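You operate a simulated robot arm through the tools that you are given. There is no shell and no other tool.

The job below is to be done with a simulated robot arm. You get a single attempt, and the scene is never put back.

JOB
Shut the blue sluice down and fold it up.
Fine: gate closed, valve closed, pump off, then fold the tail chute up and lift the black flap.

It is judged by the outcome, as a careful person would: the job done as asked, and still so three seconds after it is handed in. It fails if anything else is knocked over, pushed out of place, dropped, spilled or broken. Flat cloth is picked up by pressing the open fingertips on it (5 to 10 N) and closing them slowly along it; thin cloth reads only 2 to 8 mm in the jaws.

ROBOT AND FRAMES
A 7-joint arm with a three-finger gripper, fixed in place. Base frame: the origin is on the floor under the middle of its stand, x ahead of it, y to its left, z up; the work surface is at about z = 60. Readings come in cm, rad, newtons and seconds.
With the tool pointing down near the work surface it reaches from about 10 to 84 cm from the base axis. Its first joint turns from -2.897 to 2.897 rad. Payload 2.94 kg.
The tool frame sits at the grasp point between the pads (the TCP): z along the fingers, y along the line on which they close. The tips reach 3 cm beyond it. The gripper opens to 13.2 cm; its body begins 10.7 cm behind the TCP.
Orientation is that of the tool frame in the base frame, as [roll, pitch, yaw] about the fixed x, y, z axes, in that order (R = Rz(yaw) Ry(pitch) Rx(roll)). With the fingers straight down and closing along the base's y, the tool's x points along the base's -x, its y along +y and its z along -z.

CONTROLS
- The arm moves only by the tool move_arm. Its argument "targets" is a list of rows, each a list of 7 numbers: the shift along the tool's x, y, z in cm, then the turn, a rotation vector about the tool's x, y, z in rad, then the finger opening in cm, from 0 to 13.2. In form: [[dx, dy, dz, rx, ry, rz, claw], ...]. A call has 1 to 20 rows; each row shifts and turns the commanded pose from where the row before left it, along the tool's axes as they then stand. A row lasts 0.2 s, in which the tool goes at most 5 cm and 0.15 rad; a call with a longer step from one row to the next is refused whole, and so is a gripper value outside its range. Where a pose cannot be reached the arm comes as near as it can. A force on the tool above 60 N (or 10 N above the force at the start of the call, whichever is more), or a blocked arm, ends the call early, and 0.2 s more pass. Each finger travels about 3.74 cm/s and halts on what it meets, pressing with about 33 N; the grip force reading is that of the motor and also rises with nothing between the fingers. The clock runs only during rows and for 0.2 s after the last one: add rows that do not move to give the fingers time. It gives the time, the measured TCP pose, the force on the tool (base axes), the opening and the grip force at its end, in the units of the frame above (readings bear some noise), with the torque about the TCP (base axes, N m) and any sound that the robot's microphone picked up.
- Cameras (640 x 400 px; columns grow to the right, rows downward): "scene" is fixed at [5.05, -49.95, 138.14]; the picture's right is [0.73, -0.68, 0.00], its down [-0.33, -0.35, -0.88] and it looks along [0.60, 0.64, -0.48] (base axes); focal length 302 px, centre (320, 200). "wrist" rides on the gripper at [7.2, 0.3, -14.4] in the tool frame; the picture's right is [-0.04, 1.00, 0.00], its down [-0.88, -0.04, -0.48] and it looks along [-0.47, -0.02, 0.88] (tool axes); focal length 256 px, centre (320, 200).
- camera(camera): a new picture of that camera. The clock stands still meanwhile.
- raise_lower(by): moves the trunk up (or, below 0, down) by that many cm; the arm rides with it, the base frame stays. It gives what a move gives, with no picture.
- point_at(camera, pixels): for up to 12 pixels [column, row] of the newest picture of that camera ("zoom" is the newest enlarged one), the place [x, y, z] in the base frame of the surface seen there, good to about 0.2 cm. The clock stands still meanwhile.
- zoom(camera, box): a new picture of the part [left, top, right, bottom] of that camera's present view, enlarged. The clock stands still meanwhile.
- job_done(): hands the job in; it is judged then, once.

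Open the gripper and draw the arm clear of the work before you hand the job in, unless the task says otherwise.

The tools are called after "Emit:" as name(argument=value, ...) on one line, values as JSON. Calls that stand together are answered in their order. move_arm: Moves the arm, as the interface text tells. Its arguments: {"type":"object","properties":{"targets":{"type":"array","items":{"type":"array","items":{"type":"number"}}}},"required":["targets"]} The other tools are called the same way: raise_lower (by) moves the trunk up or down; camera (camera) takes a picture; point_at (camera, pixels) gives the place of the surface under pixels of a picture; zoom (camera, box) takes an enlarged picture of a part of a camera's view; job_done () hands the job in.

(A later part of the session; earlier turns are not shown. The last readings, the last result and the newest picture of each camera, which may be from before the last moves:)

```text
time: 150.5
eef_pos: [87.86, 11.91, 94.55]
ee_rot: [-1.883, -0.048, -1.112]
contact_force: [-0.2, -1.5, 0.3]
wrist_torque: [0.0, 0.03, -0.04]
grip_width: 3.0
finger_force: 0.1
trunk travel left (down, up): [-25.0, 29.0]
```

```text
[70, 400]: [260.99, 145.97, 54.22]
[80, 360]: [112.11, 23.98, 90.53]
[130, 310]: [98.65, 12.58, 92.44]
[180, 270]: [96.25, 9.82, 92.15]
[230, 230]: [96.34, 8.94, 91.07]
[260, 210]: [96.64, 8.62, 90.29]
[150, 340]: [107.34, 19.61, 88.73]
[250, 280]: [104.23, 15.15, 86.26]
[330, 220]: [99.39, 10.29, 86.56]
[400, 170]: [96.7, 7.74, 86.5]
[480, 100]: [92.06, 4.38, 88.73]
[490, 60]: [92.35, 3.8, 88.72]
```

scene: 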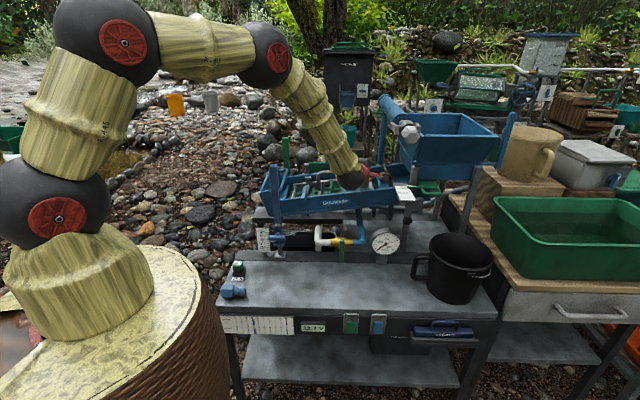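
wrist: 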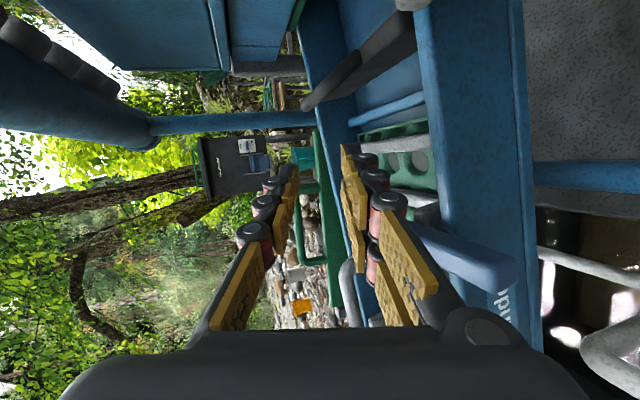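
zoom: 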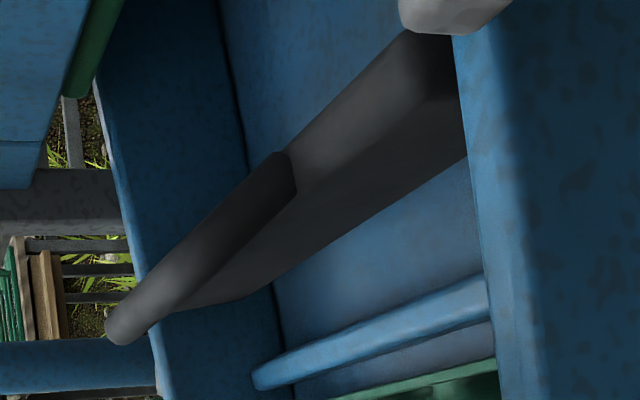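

The plate hangs a few cm above the floor (bottom z≈86), so it is hinged near its top edge; pushing the bow toward the head should swing the plate up. With closed fingers I move alongside the bow, tailward of it, at z≈92.8.

Emit:
move_arm(targets=[[0.08, -0.225, 2.62, 0, 0, 0, 1.5], [0.08, -0.225, 2.62, 0, 0, 0, 0], [0.08, -0.225, 2.62, 0, 0, 0, 0], [0, 0, 0, 0, 0, 0, 0]])

Emit:
camera(camera="wrist")

Emit:
zoom(camera="wrist", box=[240, 0, 460, 180])

Emit:
zoom(camera="scene", box=[330, 130, 440, 220])

```text
time: 151.5
eef_pos: [95.02, 15.22, 92.82]
ee_rot: [-1.884, -0.047, -1.112]
contact_force: [-0.6, 0.1, 0.0]
wrist_torque: [0.02, 0.0, 0.0]
grip_width: 0.01
finger_force: 28.3
trunk travel left (down, up): [-25.0, 29.0]
```

```text
taken
```

wrist: 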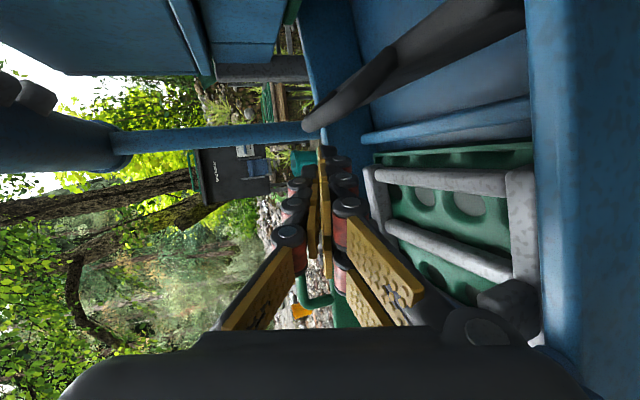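

```text
2.22 times, centred on (350, 90) of wrist
```

zoom: 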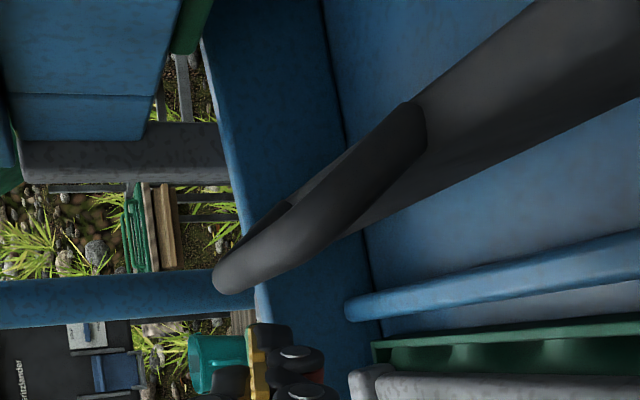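

```text
4.44 times, centred on (385, 175) of scene
```

zoom: 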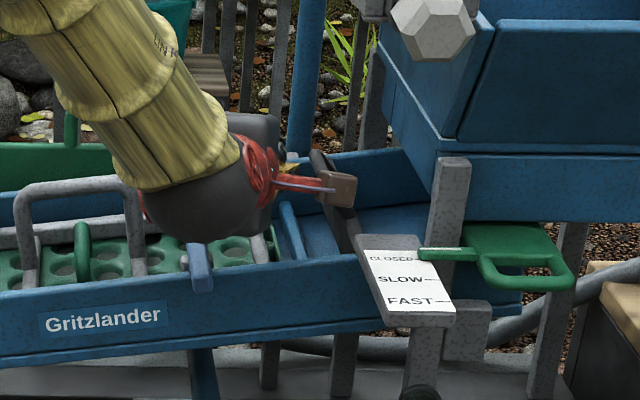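

The tip is just tailward of the bow's far end. I push gently toward the head (+s) in 0.4 cm steps and read the force.

Emit:
move_arm(targets=[[0.382, -0.019, 0.117, 0, 0, 0, 0], [0.382, -0.019, 0.117, 0, 0, 0, 0], [0.382, -0.019, 0.117, 0, 0, 0, 0]])

Emit:
zoom(camera="wrist", box=[240, 0, 460, 180])

```text
time: 152.3
eef_pos: [95.61, 14.29, 92.9]
ee_rot: [-1.885, -0.045, -1.109]
contact_force: [-1.6, 1.1, 0.2]
wrist_torque: [0.03, -0.03, 0.0]
grip_width: 0.0
finger_force: 28.2
trunk travel left (down, up): [-25.0, 29.0]
```

```text
2.22 times, centred on (350, 90) of wrist
```

zoom: 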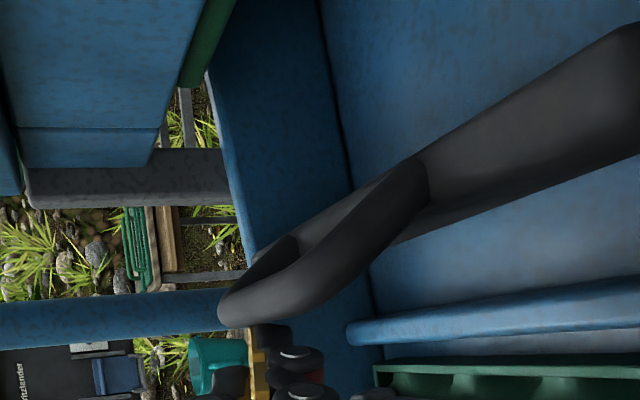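

Contact at ~2 N and the bow/plate view already changes a little. I continue 1.2 cm more.

Emit:
move_arm(targets=[[0.382, -0.019, 0.117, 0, 0, 0, 0], [0.382, -0.019, 0.117, 0, 0, 0, 0], [0.382, -0.019, 0.117, 0, 0, 0, 0]])

Emit:
camera(camera="wrist")

Emit:
zoom(camera="wrist", box=[240, 0, 460, 180])

Emit:
zoom(camera="scene", box=[370, 150, 430, 195])

```text
time: 153.1
eef_pos: [95.81, 14.31, 92.88]
ee_rot: [-1.884, -0.048, -1.096]
contact_force: [-46.6, 20.0, 15.9]
wrist_torque: [-0.05, -0.01, 0.23]
grip_width: 0.0
finger_force: 28.6
trunk travel left (down, up): [-25.0, 29.0]
stopped in row 3: the force on the tool passed its limit at 64 N (the readings are from after the stop); the commanded pose is now the measured one
```

```text
taken
```

wrist: 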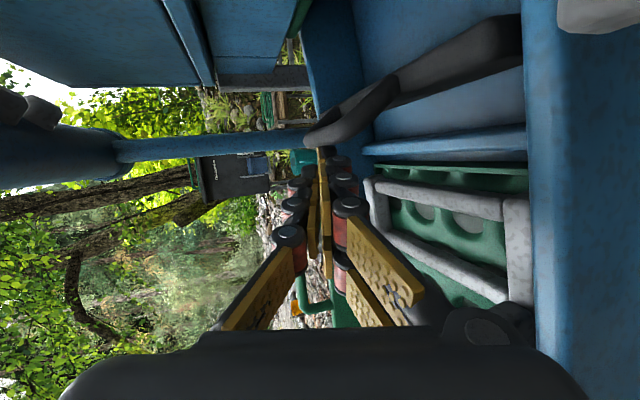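

```text
2.22 times, centred on (350, 90) of wrist
```

zoom: 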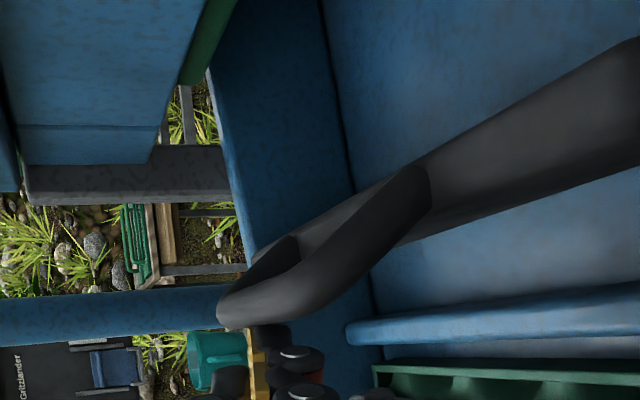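

```text
8.89 times, centred on (400, 172) of scene
```

zoom: 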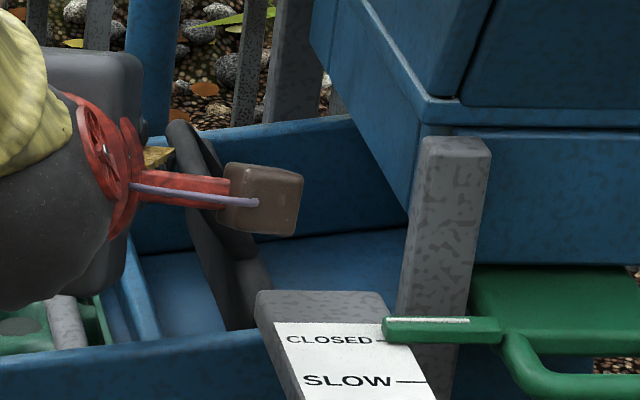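

Blocked at 64 N: the bow does not go headward, so it must lift or come tailward. I back off 2.5 cm, open the jaws, and then take the bow between thumb (above) and pair (below).

Emit:
move_arm(targets=[[-0.3, 0.015, -0.09, 0, 0, 0, 0], [-0.9, 0.04, -0.27, 0, 0, 0, 0], [-1.19, 0.058, -0.365, 0, 0, 0, 0], [0, 0, 0, 0, 0, 0, 2.0], [0, 0, 0, 0, 0, 0, 4.0], [0, 0, 0, 0, 0, 0, 5.5], [0, 0, 0, 0, 0, 0, 5.5]])

Emit:
camera(camera="wrist")

Emit:
zoom(camera="wrist", box=[240, 0, 460, 180])

```text
time: 154.7
eef_pos: [94.73, 15.56, 92.6]
ee_rot: [-1.888, -0.044, -1.104]
contact_force: [0.3, 0.3, -0.8]
wrist_torque: [0.0, -0.01, -0.01]
grip_width: 5.52
finger_force: 0.0
trunk travel left (down, up): [-25.0, 29.0]
```

```text
taken
```

wrist: 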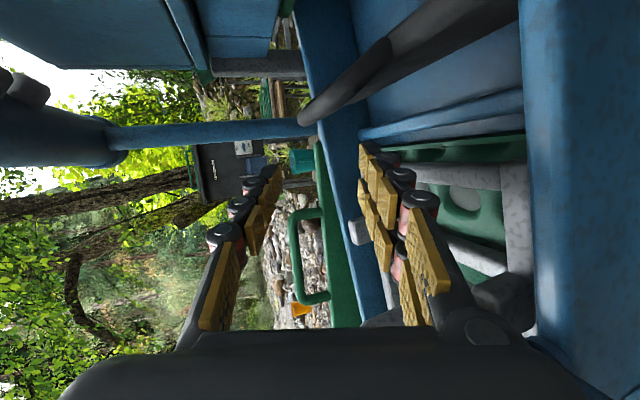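

```text
2.22 times, centred on (350, 90) of wrist
```

zoom: 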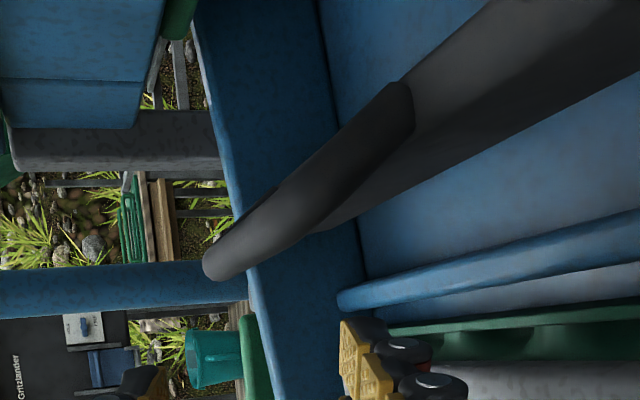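

Clear. I slide the open jaws toward the bow (+s 3.4 cm), so the pair goes under it and the thumb over it.

Emit:
move_arm(targets=[[0.83, 0.06, 0.26, 0, 0, 0, 5.5], [0.83, 0.06, 0.26, 0, 0, 0, 5.5], [0.83, 0.06, 0.26, 0, 0, 0, 5.5], [0.83, 0.06, 0.26, 0, 0, 0, 5.5]])

Emit:
camera(camera="wrist")

Emit:
zoom(camera="wrist", box=[220, 60, 460, 260])

```text
time: 155.7
eef_pos: [97.08, 13.05, 92.19]
ee_rot: [-1.888, -0.045, -1.106]
contact_force: [-0.4, 0.5, 0.2]
wrist_torque: [0.01, -0.02, 0.0]
grip_width: 5.49
finger_force: 0.1
trunk travel left (down, up): [-25.0, 29.0]
```

```text
taken
```

wrist: 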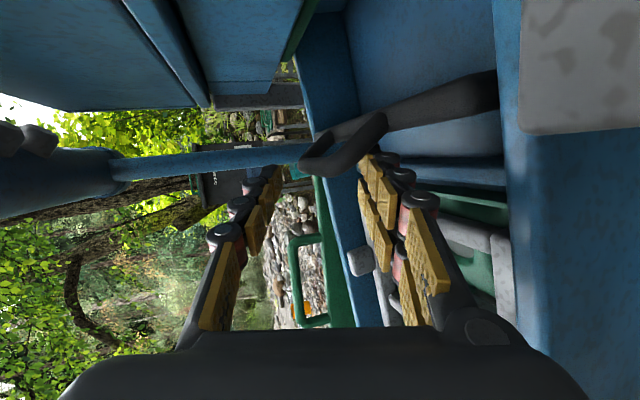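

```text
2.00 times, centred on (340, 160) of wrist
```

zoom: 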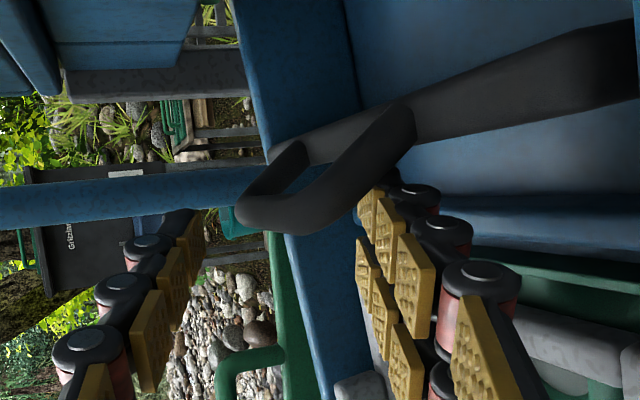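

The bow lies between thumb and pair near the tips. I close slowly on it.

Emit:
move_arm(targets=[[0.2, 0, 0.2, 0, 0, 0, 4.5], [0, 0, 0, 0, 0, 0, 3.0], [0, 0, 0, 0, 0, 0, 2.0], [0, 0, 0, 0, 0, 0, 1.2], [0, 0, 0, 0, 0, 0, 0.6], [0, 0, 0, 0, 0, 0, 0.6]])

Emit:
zoom(camera="wrist", box=[220, 60, 460, 260])

```text
time: 157.1
eef_pos: [97.21, 12.82, 92.13]
ee_rot: [-1.89, -0.045, -1.105]
contact_force: [-6.4, 0.9, -11.3]
wrist_torque: [1.49, -0.9, -1.03]
grip_width: 3.05
finger_force: 44.9
trunk travel left (down, up): [-25.0, 29.0]
```

```text
2.00 times, centred on (340, 160) of wrist
```

zoom: 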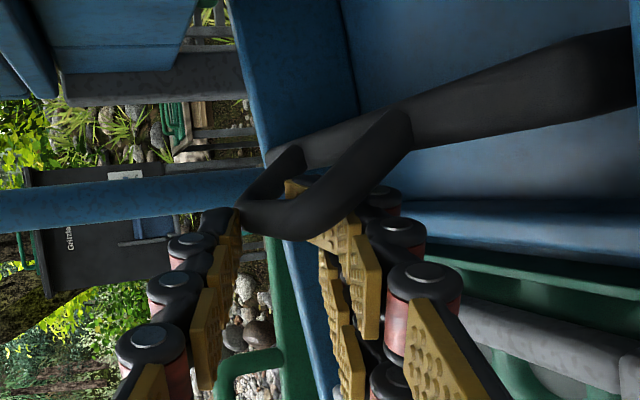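

The jaws hold the bow (3.05 cm across it, 45 N; one fingertip reaches through the loop). I test a small lift: 0.6 cm straight up.

Emit:
move_arm(targets=[[0.014, -0.285, -0.092, 0, 0, 0, 0.6], [0.014, -0.285, -0.092, 0, 0, 0, 0.6]])

Emit:
zoom(camera="wrist", box=[220, 60, 460, 260])

```text
time: 157.7
eef_pos: [97.19, 12.79, 92.08]
ee_rot: [-1.896, -0.044, -1.106]
contact_force: [-1.3, 0.6, -27.3]
wrist_torque: [2.12, -1.03, -1.13]
grip_width: 3.03
finger_force: 45.1
trunk travel left (down, up): [-25.0, 29.0]
```

```text
2.00 times, centred on (340, 160) of wrist
```

zoom: 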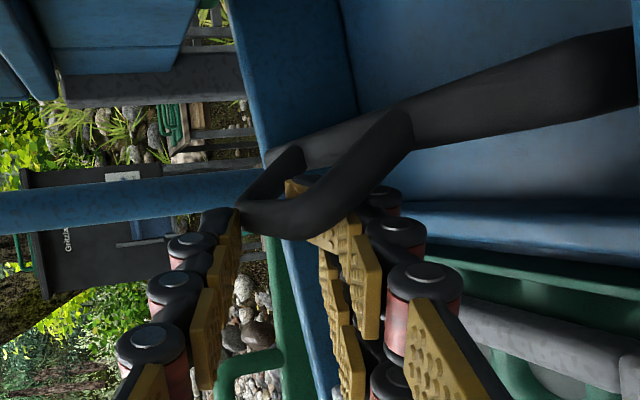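

Lifting straight up is blocked (27 N, no motion). I undo that and test the other way: tailward and slightly down.

Emit:
move_arm(targets=[[-0.014, 0.285, 0.092, 0, 0, 0, 0.6], [-0.014, 0.285, 0.092, 0, 0, 0, 0.6], [-0.287, 0.014, -0.0875, 0, 0, 0, 0.6], [-0.287, 0.014, -0.0875, 0, 0, 0, 0.6]])

Emit:
zoom(camera="wrist", box=[220, 60, 460, 260])

```text
time: 158.7
eef_pos: [97.17, 13.07, 92.14]
ee_rot: [-1.888, -0.046, -1.11]
contact_force: [8.5, -12.0, -21.8]
wrist_torque: [1.56, -1.02, -0.95]
grip_width: 2.97
finger_force: 45.5
trunk travel left (down, up): [-25.0, 29.0]
```

```text
2.00 times, centred on (340, 160) of wrist
```

zoom: 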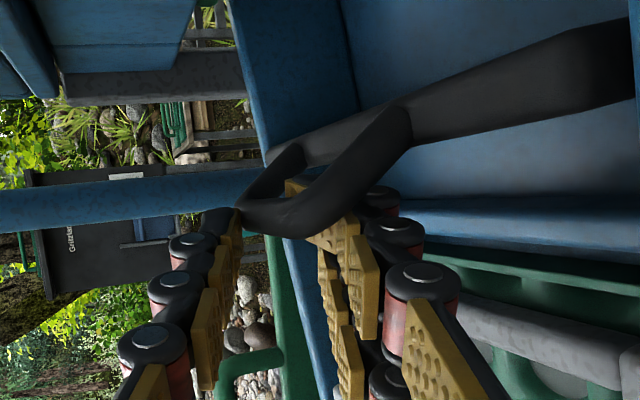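

The reaction points exactly along the line to the plate's top edge (F_s +14.6, F_z −21.8): it is hinged there, and the bow must swing tailward and down (plate rises headward). Pushing down on the bow will do that. I open, and slide clear to the left.

Emit:
move_arm(targets=[[0, 0, 0, 0, 0, 0, 3.5], [0, 0, 0, 0, 0, 0, 4.5], [0, 0, 0, 0, 0, 0, 5.5], [0, 0, 0, 0, 0, 0, 5.5], [-0.955, 0.05, -0.29, 0, 0, 0, 5.5], [-0.955, 0.05, -0.29, 0, 0, 0, 5.5], [-0.955, 0.05, -0.29, 0, 0, 0, 5.5], [-0.955, 0.05, -0.29, 0, 0, 0, 5.5]])

Emit:
zoom(camera="wrist", box=[240, 0, 460, 180])

```text
time: 160.5
eef_pos: [94.09, 16.27, 92.12]
ee_rot: [-1.888, -0.044, -1.105]
contact_force: [0.0, -0.2, -0.7]
wrist_torque: [0.0, 0.0, 0.0]
grip_width: 5.53
finger_force: 0.1
trunk travel left (down, up): [-25.0, 29.0]
```

```text
2.22 times, centred on (350, 90) of wrist
```

zoom: 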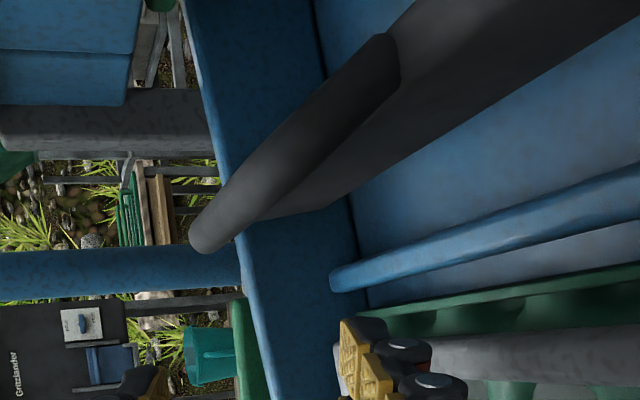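

I retreat up and back to (86,14,100), close the fingers, and turn to camera-on-top with a 35° downward tilt.

Emit:
move_arm(targets=[[-0.41, -1.66, -3.45, 0, 0, 0, 4], [-0.41, -1.66, -3.45, 0, 0, 0, 2], [-0.41, -1.66, -3.45, 0, 0, 0, 0], [0, 0, 0, -0.0247, -0.0171, -0.1347, 0], [0, 0, 0, -0.0247, -0.0171, -0.1347, 0], [0, 0, 0, -0.0247, -0.0171, -0.1347, 0], [0, 0, 0, -0.0247, -0.0171, -0.1347, 0], [0, 0, 0, -0.0247, -0.0171, -0.1347, 0], [0, 0, 0, -0.0247, -0.0171, -0.1347, 0], [0, 0, 0, -0.0247, -0.0171, -0.1347, 0], [0, 0, 0, -0.0247, -0.0171, -0.1347, 0], [0, 0, 0, -0.0247, -0.0171, -0.1347, 0], [0, 0, 0, -0.0247, -0.0171, -0.1347, 0], [0, 0, 0, -0.0247, -0.0171, -0.1347, 0]])

Emit:
camera(camera="wrist")

Emit:
camera(camera="scene")

```text
time: 163.5
eef_pos: [85.93, 13.91, 100.08]
ee_rot: [3.134, -0.961, 0.392]
contact_force: [0.0, 0.3, 0.3]
wrist_torque: [-0.02, -0.02, 0.03]
grip_width: 0.01
finger_force: 28.7
trunk travel left (down, up): [-25.0, 29.0]
```

```text
taken
```

wrist: 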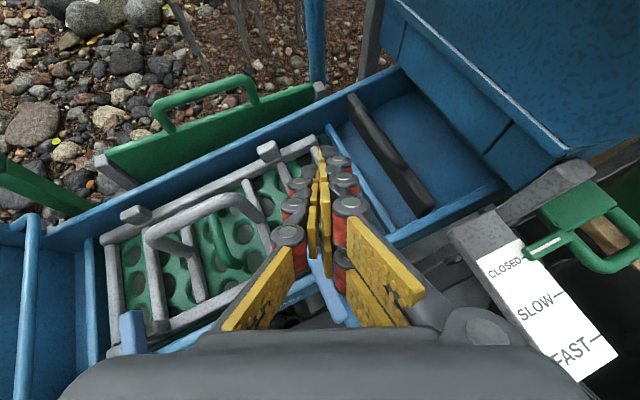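

```text
taken
```

scene: 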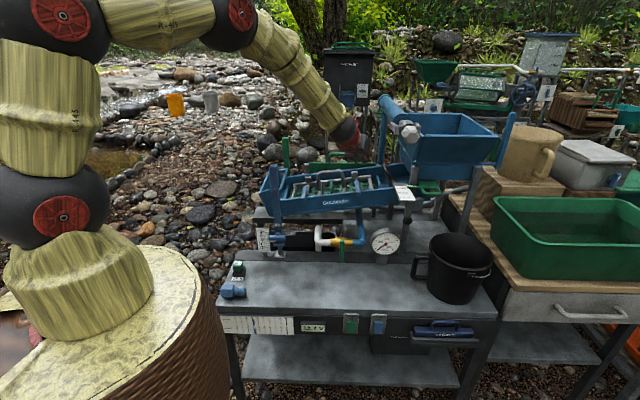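

Smooth. The flap with its bow is at about (390,150). I zoom and measure the bow again before pressing.

Emit:
zoom(camera="wrist", box=[320, 70, 460, 230])

Emit:
point_at(camera="zoom", pixels=[[135, 80], [170, 130], [210, 180], [250, 240], [290, 300], [320, 345], [150, 150], [230, 270], [130, 60], [350, 345]])

```text
2.50 times, centred on (390, 150) of wrist
```

zoom: 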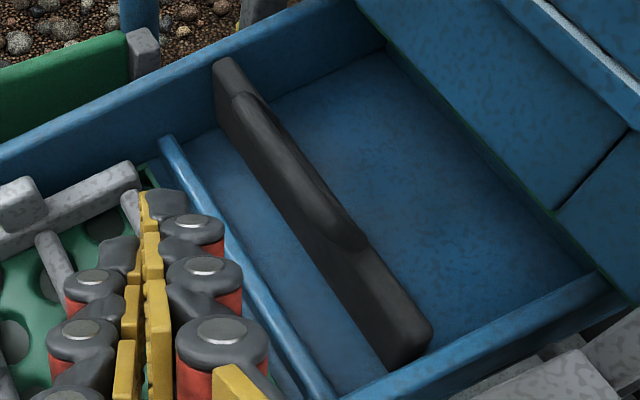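

```text
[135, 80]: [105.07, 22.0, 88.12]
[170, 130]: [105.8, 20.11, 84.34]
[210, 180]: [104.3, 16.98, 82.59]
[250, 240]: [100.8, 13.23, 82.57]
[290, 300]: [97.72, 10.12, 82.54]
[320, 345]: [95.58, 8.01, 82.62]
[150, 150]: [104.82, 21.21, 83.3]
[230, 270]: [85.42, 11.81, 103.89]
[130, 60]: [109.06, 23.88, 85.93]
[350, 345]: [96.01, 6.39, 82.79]
```

I query the bow itself at (260,110), (300,170), (345,230) and the plate's top edge.

Emit:
zoom(camera="wrist", box=[320, 70, 460, 230])

Emit:
point_at(camera="zoom", pixels=[[245, 105], [265, 125], [300, 170], [330, 215], [350, 240], [225, 75], [385, 280], [415, 320], [300, 230], [340, 290], [255, 165]])

```text
2.50 times, centred on (390, 150) of wrist
```

zoom: 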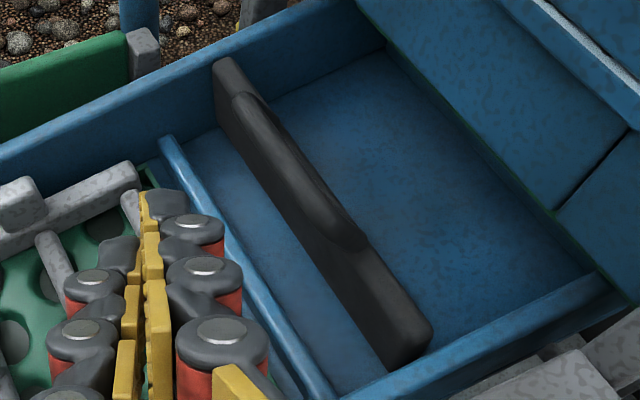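

```text
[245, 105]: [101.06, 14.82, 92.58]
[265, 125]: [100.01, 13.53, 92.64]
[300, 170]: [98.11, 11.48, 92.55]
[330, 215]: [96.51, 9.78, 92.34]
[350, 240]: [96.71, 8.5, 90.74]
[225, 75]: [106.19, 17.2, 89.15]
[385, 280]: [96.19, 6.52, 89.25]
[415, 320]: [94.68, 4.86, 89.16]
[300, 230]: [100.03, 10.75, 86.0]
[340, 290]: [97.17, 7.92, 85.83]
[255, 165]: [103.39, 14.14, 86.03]
```

Bow top at z≈92.6 (s≈58.6 at p 80). I move the closed fingertips to just above the bow.

Emit:
move_arm(targets=[[0.82, 1.25, 2.62, 0, 0, 0, 0], [0.82, 1.25, 2.62, 0, 0, 0, 0], [0.82, 1.25, 2.62, 0, 0, 0, 0], [0.82, 1.25, 2.62, 0, 0, 0, 0]])

Emit:
camera(camera="wrist")

Emit:
zoom(camera="wrist", box=[230, 60, 430, 240])

Emit:
zoom(camera="scene", box=[330, 110, 440, 200])

```text
time: 164.5
eef_pos: [97.63, 13.26, 96.75]
ee_rot: [3.137, -0.958, 0.387]
contact_force: [-0.7, -0.1, 0.2]
wrist_torque: [-0.04, 0.0, 0.02]
grip_width: 0.0
finger_force: 28.6
trunk travel left (down, up): [-25.0, 29.0]
```

```text
taken
```

wrist: 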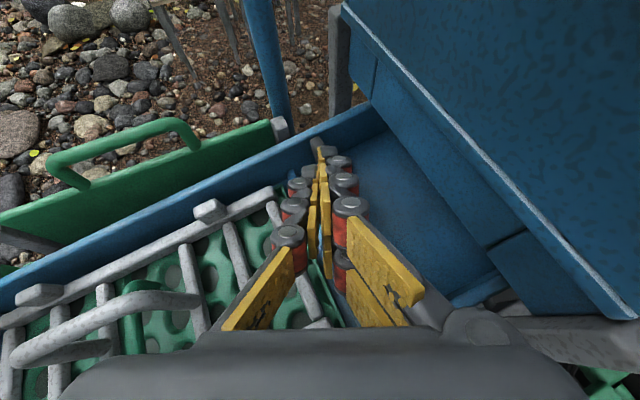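

```text
2.22 times, centred on (330, 150) of wrist
```

zoom: 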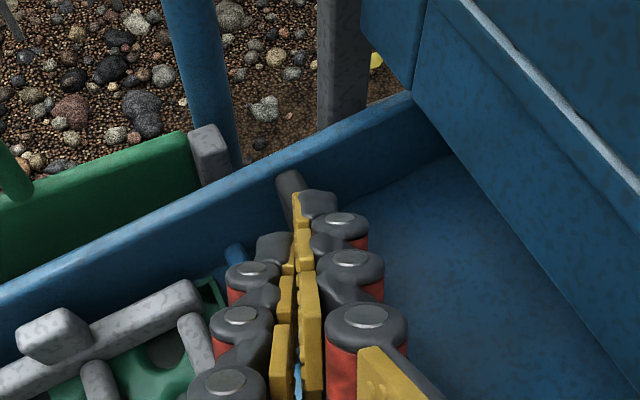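

```text
4.44 times, centred on (385, 155) of scene
```

zoom: 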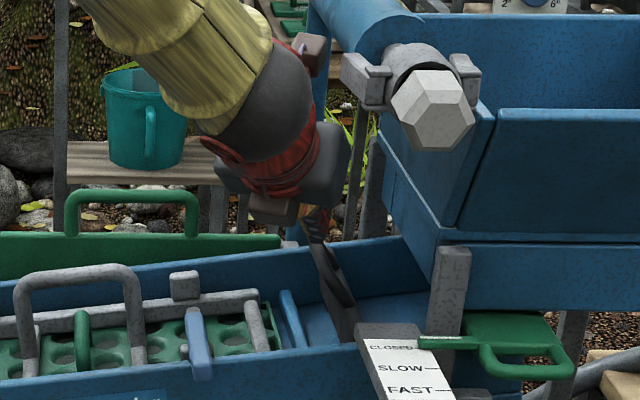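

The fingertips are right over the bow (scene zoom (315,225)). I press down gently: 0.7 cm to contact, then follow the expected arc (tailward and down).

Emit:
move_arm(targets=[[-0.287, -0.0015, 0.2, 0, 0, 0, 0], [-0.287, -0.0015, 0.2, 0, 0, 0, 0], [-0.264, -0.262, 0.062, 0, 0, 0, 0], [-0.264, -0.262, 0.062, 0, 0, 0, 0], [-0.264, -0.262, 0.062, 0, 0, 0, 0]])

Emit:
zoom(camera="scene", box=[360, 140, 430, 195])

Emit:
zoom(camera="wrist", box=[230, 60, 430, 240])

```text
time: 165.7
eef_pos: [97.07, 13.81, 95.44]
ee_rot: [3.136, -0.96, 0.391]
contact_force: [0.1, -0.4, -0.6]
wrist_torque: [0.0, 0.01, 0.01]
grip_width: 0.0
finger_force: 28.9
trunk travel left (down, up): [-25.0, 29.0]
```

```text
7.27 times, centred on (395, 168) of scene
```

zoom: 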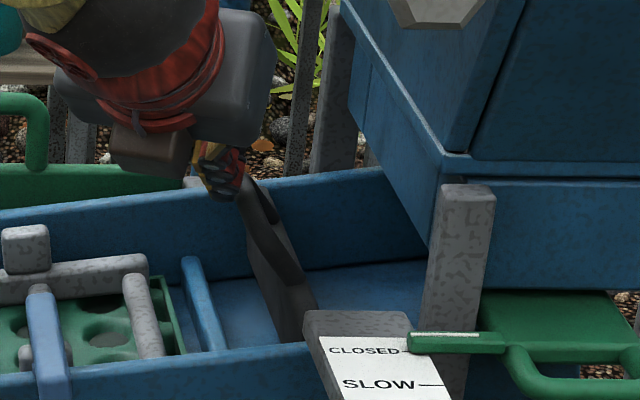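

```text
2.22 times, centred on (330, 150) of wrist
```

zoom: 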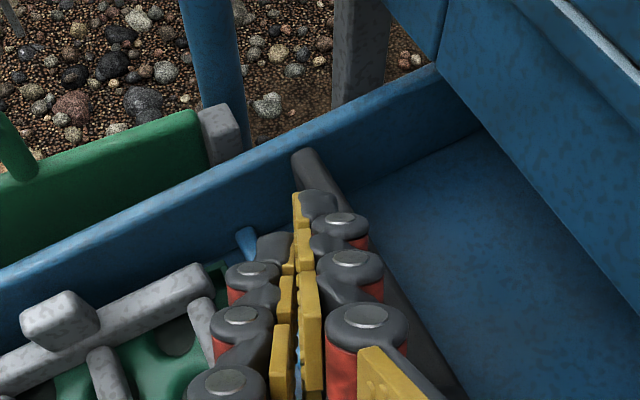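

No contact: the tips are about 1.5 cm tailward of the bow. I rise 0.8 cm, shift 1.6 cm toward the head, and come down again straight.

Emit:
move_arm(targets=[[0.656, 0.0035, -0.458, 0, 0, 0, 0], [0.324, 1.492, 0.475, 0, 0, 0, 0], [-0.287, -0.0015, 0.2, 0, 0, 0, 0], [-0.287, -0.0015, 0.2, 0, 0, 0, 0]])

Emit:
zoom(camera="scene", box=[360, 140, 430, 195])

Emit:
zoom(camera="wrist", box=[230, 60, 430, 240])

```text
time: 166.7
eef_pos: [98.09, 12.7, 95.72]
ee_rot: [3.134, -0.964, 0.391]
contact_force: [-5.2, 0.8, 8.8]
wrist_torque: [0.04, 0.11, -0.05]
grip_width: 0.02
finger_force: 28.5
trunk travel left (down, up): [-25.0, 29.0]
```

```text
7.27 times, centred on (395, 168) of scene
```

zoom: 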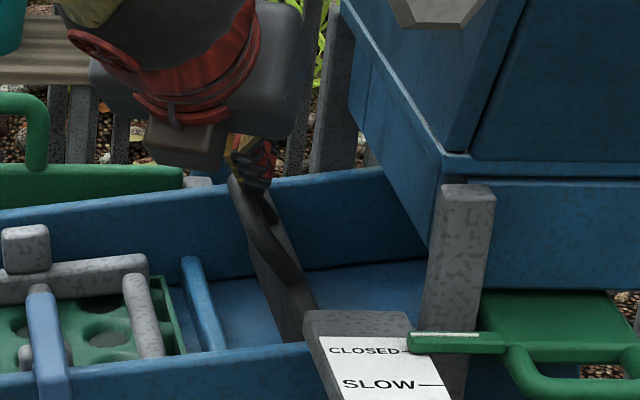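

```text
2.22 times, centred on (330, 150) of wrist
```

zoom: 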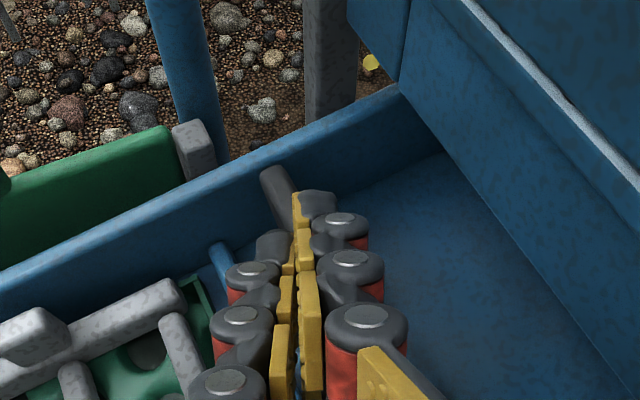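

Contact with the bow's top (+8.8 N) and the bow seems to have tipped slightly tailward. I press on along the arc in small steps.

Emit:
move_arm(targets=[[-0.286, -0.188, 0.1125, 0, 0, 0, 0], [-0.286, -0.188, 0.1125, 0, 0, 0, 0], [-0.286, -0.188, 0.1125, 0, 0, 0, 0]])

Emit:
zoom(camera="scene", box=[360, 140, 430, 195])

Emit:
zoom(camera="wrist", box=[230, 60, 430, 240])

```text
time: 167.5
eef_pos: [97.68, 13.04, 94.35]
ee_rot: [3.135, -0.958, 0.388]
contact_force: [0.1, 0.1, -0.1]
wrist_torque: [0.01, 0.0, 0.01]
grip_width: 0.0
finger_force: 29.5
trunk travel left (down, up): [-25.0, 29.0]
```

```text
7.27 times, centred on (395, 168) of scene
```

zoom: 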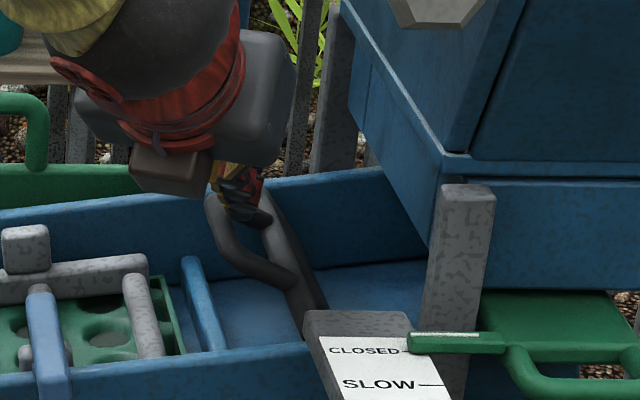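

```text
2.22 times, centred on (330, 150) of wrist
```

zoom: 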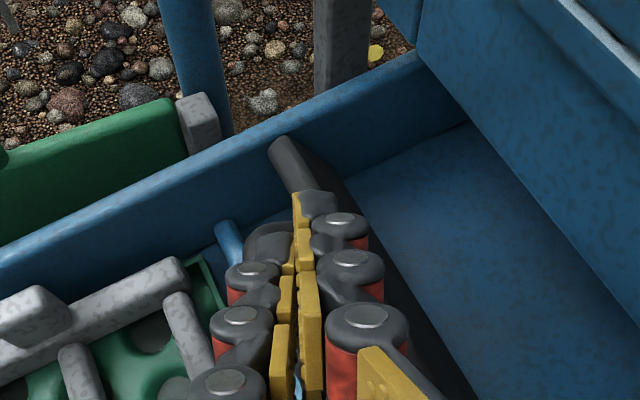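

The bow swung tailward past the tips and the plate has tilted; force is 0 and it holds. I measure the bow and plate now.

Emit:
zoom(camera="scene", box=[375, 150, 415, 190])

Emit:
point_at(camera="zoom", pixels=[[100, 210], [110, 260], [150, 320], [200, 355], [250, 360], [200, 280], [240, 330], [300, 420], [220, 310], [330, 450]])

```text
10.00 times, centred on (395, 170) of scene
```

zoom: 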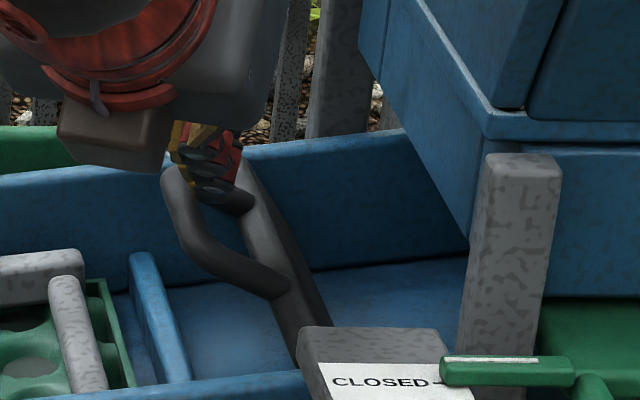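

```text
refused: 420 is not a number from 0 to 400
```

I query the bow at (170,190), (190,235), (230,270), (275,288) and the plate at (255,190)–(315,310) in this zoom.

Emit:
point_at(camera="zoom", pixels=[[170, 185], [178, 215], [195, 245], [225, 268], [255, 282], [255, 195], [275, 240], [300, 290], [265, 230], [290, 300], [315, 315], [240, 210]])

```text
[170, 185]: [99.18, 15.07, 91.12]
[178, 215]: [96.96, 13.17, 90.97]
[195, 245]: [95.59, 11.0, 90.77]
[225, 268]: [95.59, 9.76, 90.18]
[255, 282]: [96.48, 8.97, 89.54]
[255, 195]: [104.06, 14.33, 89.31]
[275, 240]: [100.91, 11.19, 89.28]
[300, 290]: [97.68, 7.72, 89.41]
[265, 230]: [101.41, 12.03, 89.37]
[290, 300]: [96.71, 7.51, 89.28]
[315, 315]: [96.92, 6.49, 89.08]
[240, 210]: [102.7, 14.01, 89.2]
```

The bow bar is now at (s≈56.8, top z≈91.1): rotated ~31°. I rise 1 cm, shift 2 cm tailward over it, and press straight down further.

Emit:
move_arm(targets=[[0.82, 0.004, -0.573, 0, 0, 0, 0], [-0.2, -0.933, -0.297, 0, 0, 0, 0], [-0.2, -0.933, -0.297, 0, 0, 0, 0], [-0.328, -0.002, 0.229, 0, 0, 0, 0], [-0.328, -0.002, 0.229, 0, 0, 0, 0], [-0.328, -0.002, 0.229, 0, 0, 0, 0], [-0.328, -0.002, 0.229, 0, 0, 0, 0], [-0.328, -0.002, 0.229, 0, 0, 0, 0]])

Emit:
zoom(camera="scene", box=[360, 140, 430, 195])

Emit:
zoom(camera="wrist", box=[230, 60, 430, 240])

```text
time: 169.3
eef_pos: [96.16, 14.49, 93.32]
ee_rot: [3.135, -0.958, 0.389]
contact_force: [-0.2, -0.5, 0.2]
wrist_torque: [0.01, 0.03, -0.01]
grip_width: 0.05
finger_force: 28.2
trunk travel left (down, up): [-25.0, 29.0]
```

```text
7.27 times, centred on (395, 168) of scene
```

zoom: 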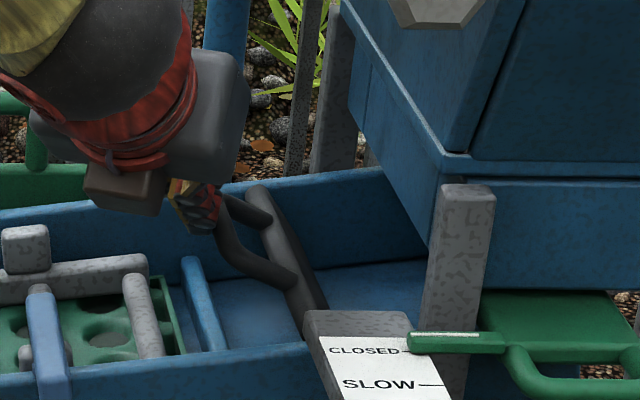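

```text
2.22 times, centred on (330, 150) of wrist
```

zoom: 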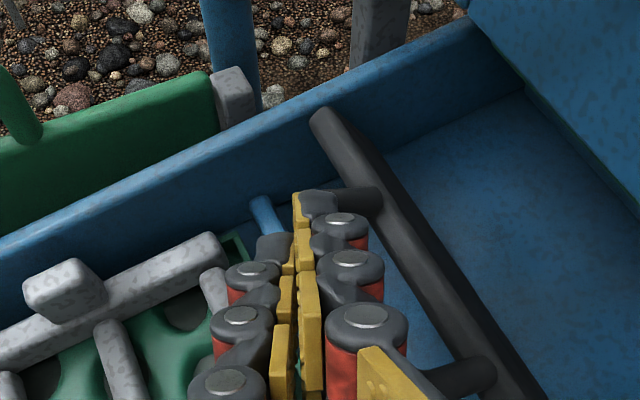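

No contact again; the tips are just tailward of the bar (finger covers less than I assumed). I rise 1.3 cm, shift 1.3 cm headward, and press down again.

Emit:
move_arm(targets=[[0.533, 0.003, -0.372, 0, 0, 0, 0], [0.533, 0.003, -0.372, 0, 0, 0, 0], [0.263, 1.212, 0.386, 0, 0, 0, 0], [-0.328, -0.002, 0.229, 0, 0, 0, 0], [-0.328, -0.002, 0.229, 0, 0, 0, 0], [-0.328, -0.002, 0.229, 0, 0, 0, 0]])

Emit:
zoom(camera="scene", box=[360, 140, 430, 195])

Emit:
zoom(camera="wrist", box=[230, 60, 430, 240])

```text
time: 170.7
eef_pos: [97.05, 13.64, 93.75]
ee_rot: [3.135, -0.961, 0.388]
contact_force: [-0.5, 0.9, -0.4]
wrist_torque: [0.0, -0.03, 0.0]
grip_width: 0.0
finger_force: 28.2
trunk travel left (down, up): [-25.0, 29.0]
```

```text
7.27 times, centred on (395, 168) of scene
```

zoom: 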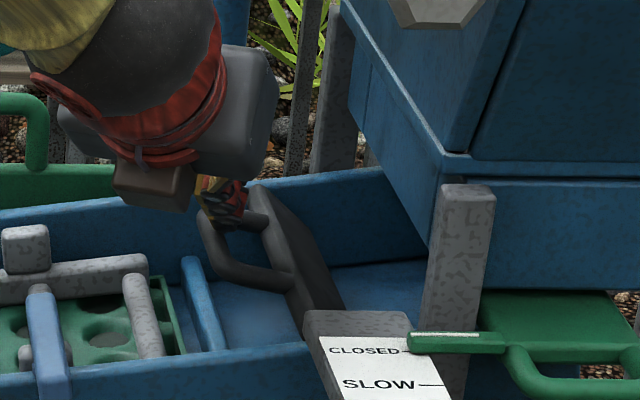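

```text
2.22 times, centred on (330, 150) of wrist
```

zoom: 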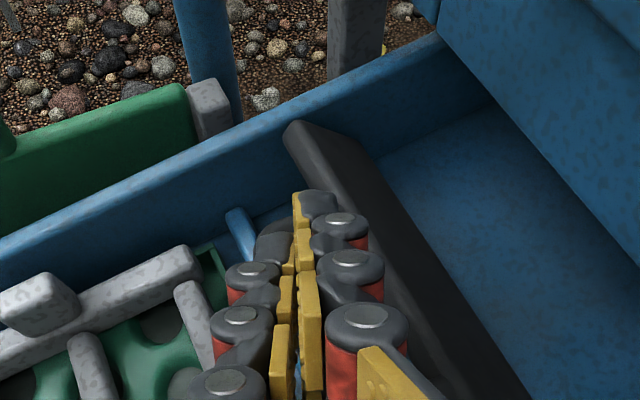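

The plate has turned further (its face now shows from above). I keep pressing down in small steps.

Emit:
move_arm(targets=[[-0.328, -0.002, 0.229, 0, 0, 0, 0], [-0.328, -0.002, 0.229, 0, 0, 0, 0], [-0.328, -0.002, 0.229, 0, 0, 0, 0], [-0.328, -0.002, 0.229, 0, 0, 0, 0]])

Emit:
zoom(camera="scene", box=[360, 140, 430, 195])

Emit:
zoom(camera="wrist", box=[230, 60, 430, 240])

```text
time: 171.7
eef_pos: [97.09, 13.49, 92.0]
ee_rot: [3.141, -0.959, 0.39]
contact_force: [-0.2, 0.3, 1.2]
wrist_torque: [0.03, -0.04, 0.0]
grip_width: 0.0
finger_force: 28.2
trunk travel left (down, up): [-25.0, 29.0]
```

```text
7.27 times, centred on (395, 168) of scene
```

zoom: 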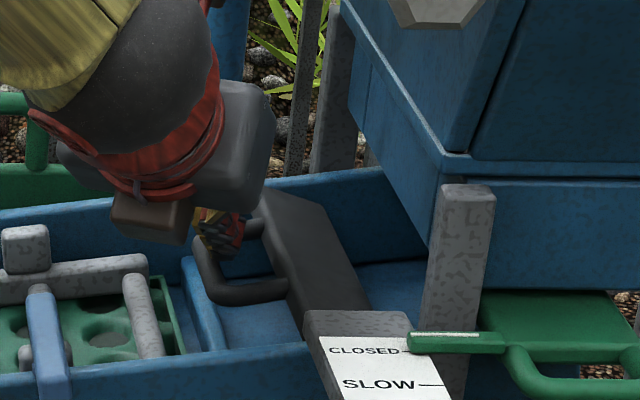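

```text
2.22 times, centred on (330, 150) of wrist
```

zoom: 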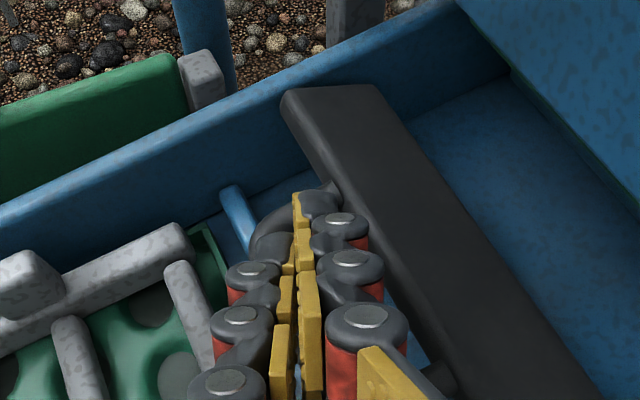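

The plate is now almost level. I press further until it reaches its stop.

Emit:
move_arm(targets=[[-0.328, -0.002, 0.229, 0, 0, 0, 0], [-0.328, -0.002, 0.229, 0, 0, 0, 0], [-0.328, -0.002, 0.229, 0, 0, 0, 0], [-0.328, -0.002, 0.229, 0, 0, 0, 0]])

Emit:
zoom(camera="scene", box=[360, 140, 430, 195])

Emit:
zoom(camera="wrist", box=[230, 60, 430, 240])

```text
time: 172.7
eef_pos: [97.19, 13.47, 91.34]
ee_rot: [3.134, -0.972, 0.389]
contact_force: [-7.7, -5.6, 34.1]
wrist_torque: [-0.11, -0.03, -0.16]
grip_width: 0.0
finger_force: 28.8
trunk travel left (down, up): [-25.0, 29.0]
```

```text
7.27 times, centred on (395, 168) of scene
```

zoom: 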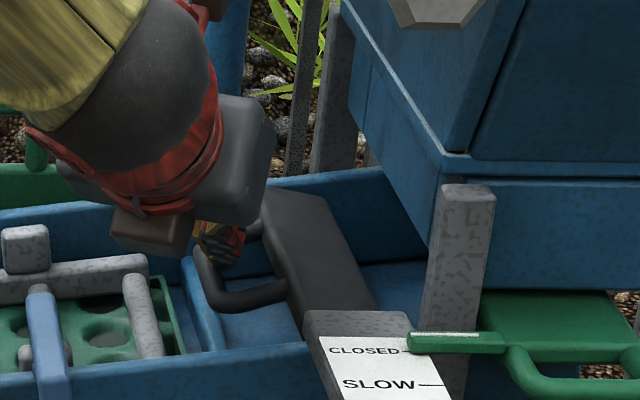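

```text
2.22 times, centred on (330, 150) of wrist
```

zoom: 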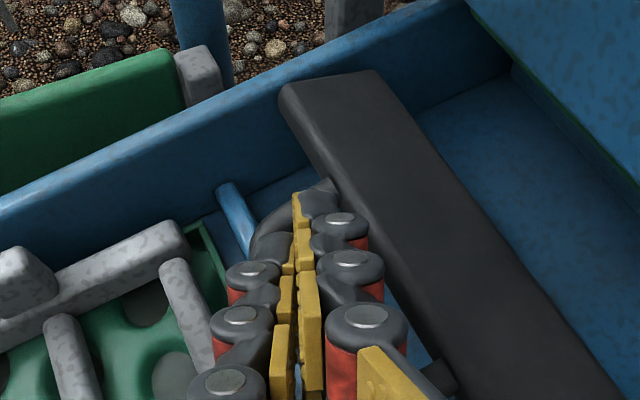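

Now +34 N upward: the flap is at a stop. I measure the plate's tilt and the bow.

Emit:
zoom(camera="wrist", box=[230, 60, 430, 240])

Emit:
point_at(camera="zoom", pixels=[[325, 150], [365, 150], [405, 150], [400, 250], [450, 250], [490, 250], [275, 225], [255, 250], [265, 215], [435, 370], [240, 200], [230, 190]])

Emit:
point_at(camera="scene", pixels=[[382, 174], [384, 178], [386, 180], [390, 180], [396, 170], [398, 175]])

```text
2.22 times, centred on (330, 150) of wrist
```

zoom: 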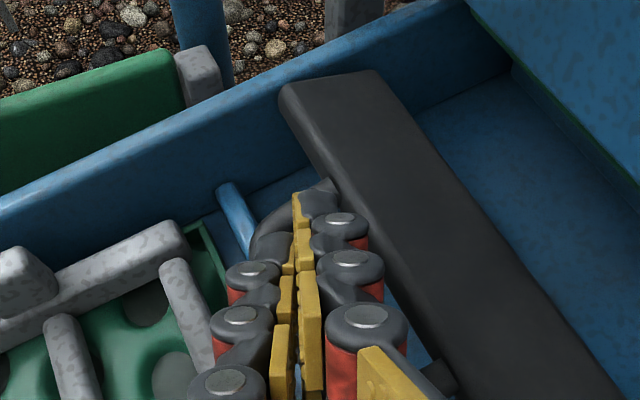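

```text
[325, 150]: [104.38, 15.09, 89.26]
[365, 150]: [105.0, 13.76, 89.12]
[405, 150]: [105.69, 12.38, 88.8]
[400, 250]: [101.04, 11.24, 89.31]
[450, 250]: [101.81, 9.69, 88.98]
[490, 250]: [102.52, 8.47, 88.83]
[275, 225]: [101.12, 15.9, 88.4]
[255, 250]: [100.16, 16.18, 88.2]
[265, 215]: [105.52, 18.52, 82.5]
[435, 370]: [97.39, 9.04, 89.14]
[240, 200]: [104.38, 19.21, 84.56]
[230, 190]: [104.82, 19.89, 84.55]
```

```text
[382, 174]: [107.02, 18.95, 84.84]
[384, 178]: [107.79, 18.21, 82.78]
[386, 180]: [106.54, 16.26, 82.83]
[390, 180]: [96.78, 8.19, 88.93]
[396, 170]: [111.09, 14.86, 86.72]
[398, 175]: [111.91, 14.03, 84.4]
```

The plate is now only ~9° below level (rotated ~75°), the bow at z≈88 free of the cross bar: it's at its stop. I raise the fingers and check that the flap stays.

Emit:
move_arm(targets=[[0.41, 0.002, -0.286, 0, 0, 0, 0], [0.82, 0.004, -0.573, 0, 0, 0, 0], [0.82, 0.004, -0.573, 0, 0, 0, 0], [0.82, 0.004, -0.573, 0, 0, 0, 0], [0, 0, 0, 0, 0, 0, 0], [0, 0, 0, 0, 0, 0, 0]])

Emit:
zoom(camera="wrist", box=[230, 60, 430, 240])

Emit:
zoom(camera="scene", box=[360, 140, 430, 195])

```text
time: 174.1
eef_pos: [97.16, 13.59, 93.76]
ee_rot: [3.136, -0.96, 0.388]
contact_force: [-0.5, 0.1, 0.6]
wrist_torque: [0.0, 0.0, 0.0]
grip_width: 0.02
finger_force: 28.7
trunk travel left (down, up): [-25.0, 29.0]
```

```text
2.22 times, centred on (330, 150) of wrist
```

zoom: 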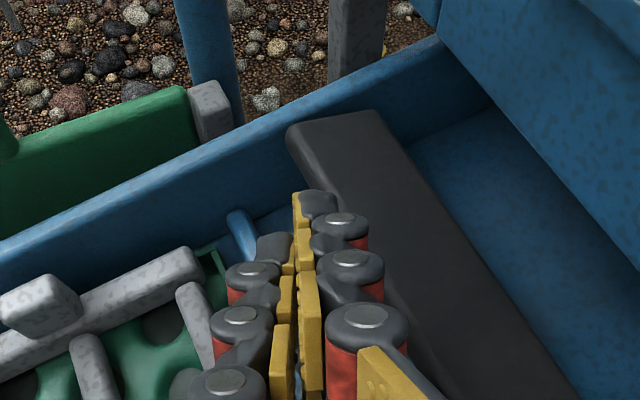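

```text
7.27 times, centred on (395, 168) of scene
```

zoom: 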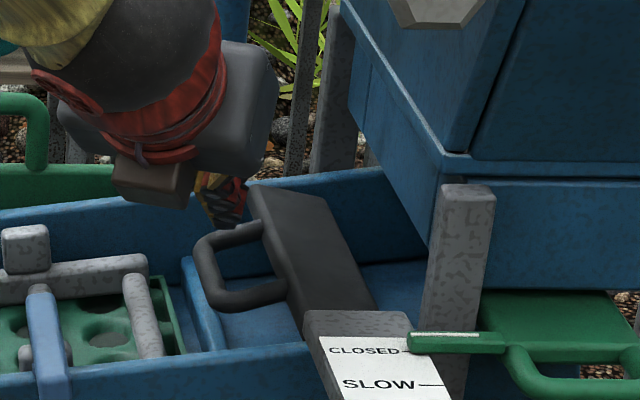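

The flap stays up (plate level, bow horizontal in the scene zoom). I withdraw the arm up and back the way it came.

Emit:
move_arm(targets=[[0.82, 0.004, -0.573, 0, 0, 0, 0], [0.82, 0.004, -0.573, 0, 0, 0, 0], [0.82, 0.004, -0.573, 0, 0, 0, 0], [-0.82, -1.25, -2.62, 0, 0, 0, 0], [-0.82, -1.25, -2.62, 0, 0, 0, 0], [-0.82, -1.25, -2.62, 0, 0, 0, 0], [-0.82, -1.25, -2.62, 0, 0, 0, 0], [0.03, -0.61, -4.33, 0, 0, 0, 2], [0.03, -0.61, -4.33, 0, 0, 0, 4], [0.03, -0.61, -4.33, 0, 0, 0, 6], [0.03, -0.61, -4.33, 0, 0, 0, 8]])

Emit:
camera(camera="wrist")

Emit:
camera(camera="scene")

```text
time: 176.5
eef_pos: [71.36, 11.31, 110.3]
ee_rot: [3.138, -0.96, 0.387]
contact_force: [-0.1, -0.2, 0.0]
wrist_torque: [0.03, -0.02, 0.03]
grip_width: 6.04
finger_force: 0.1
trunk travel left (down, up): [-25.0, 29.0]
```

```text
taken
```

wrist: 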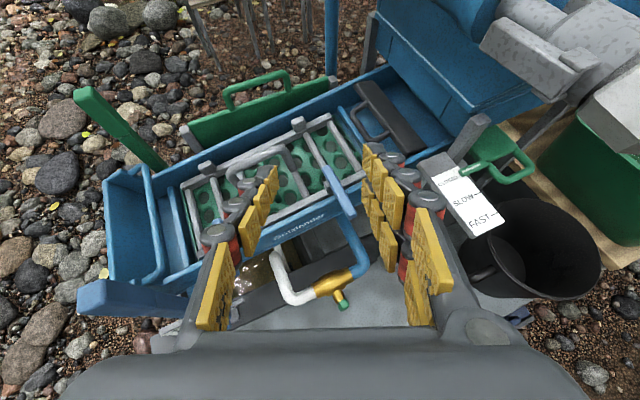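

```text
taken
```

scene: 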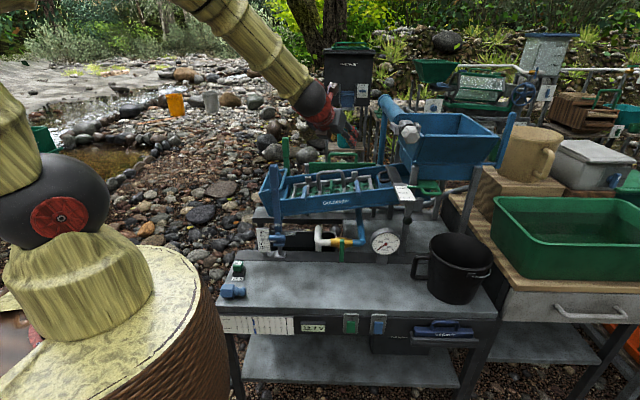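

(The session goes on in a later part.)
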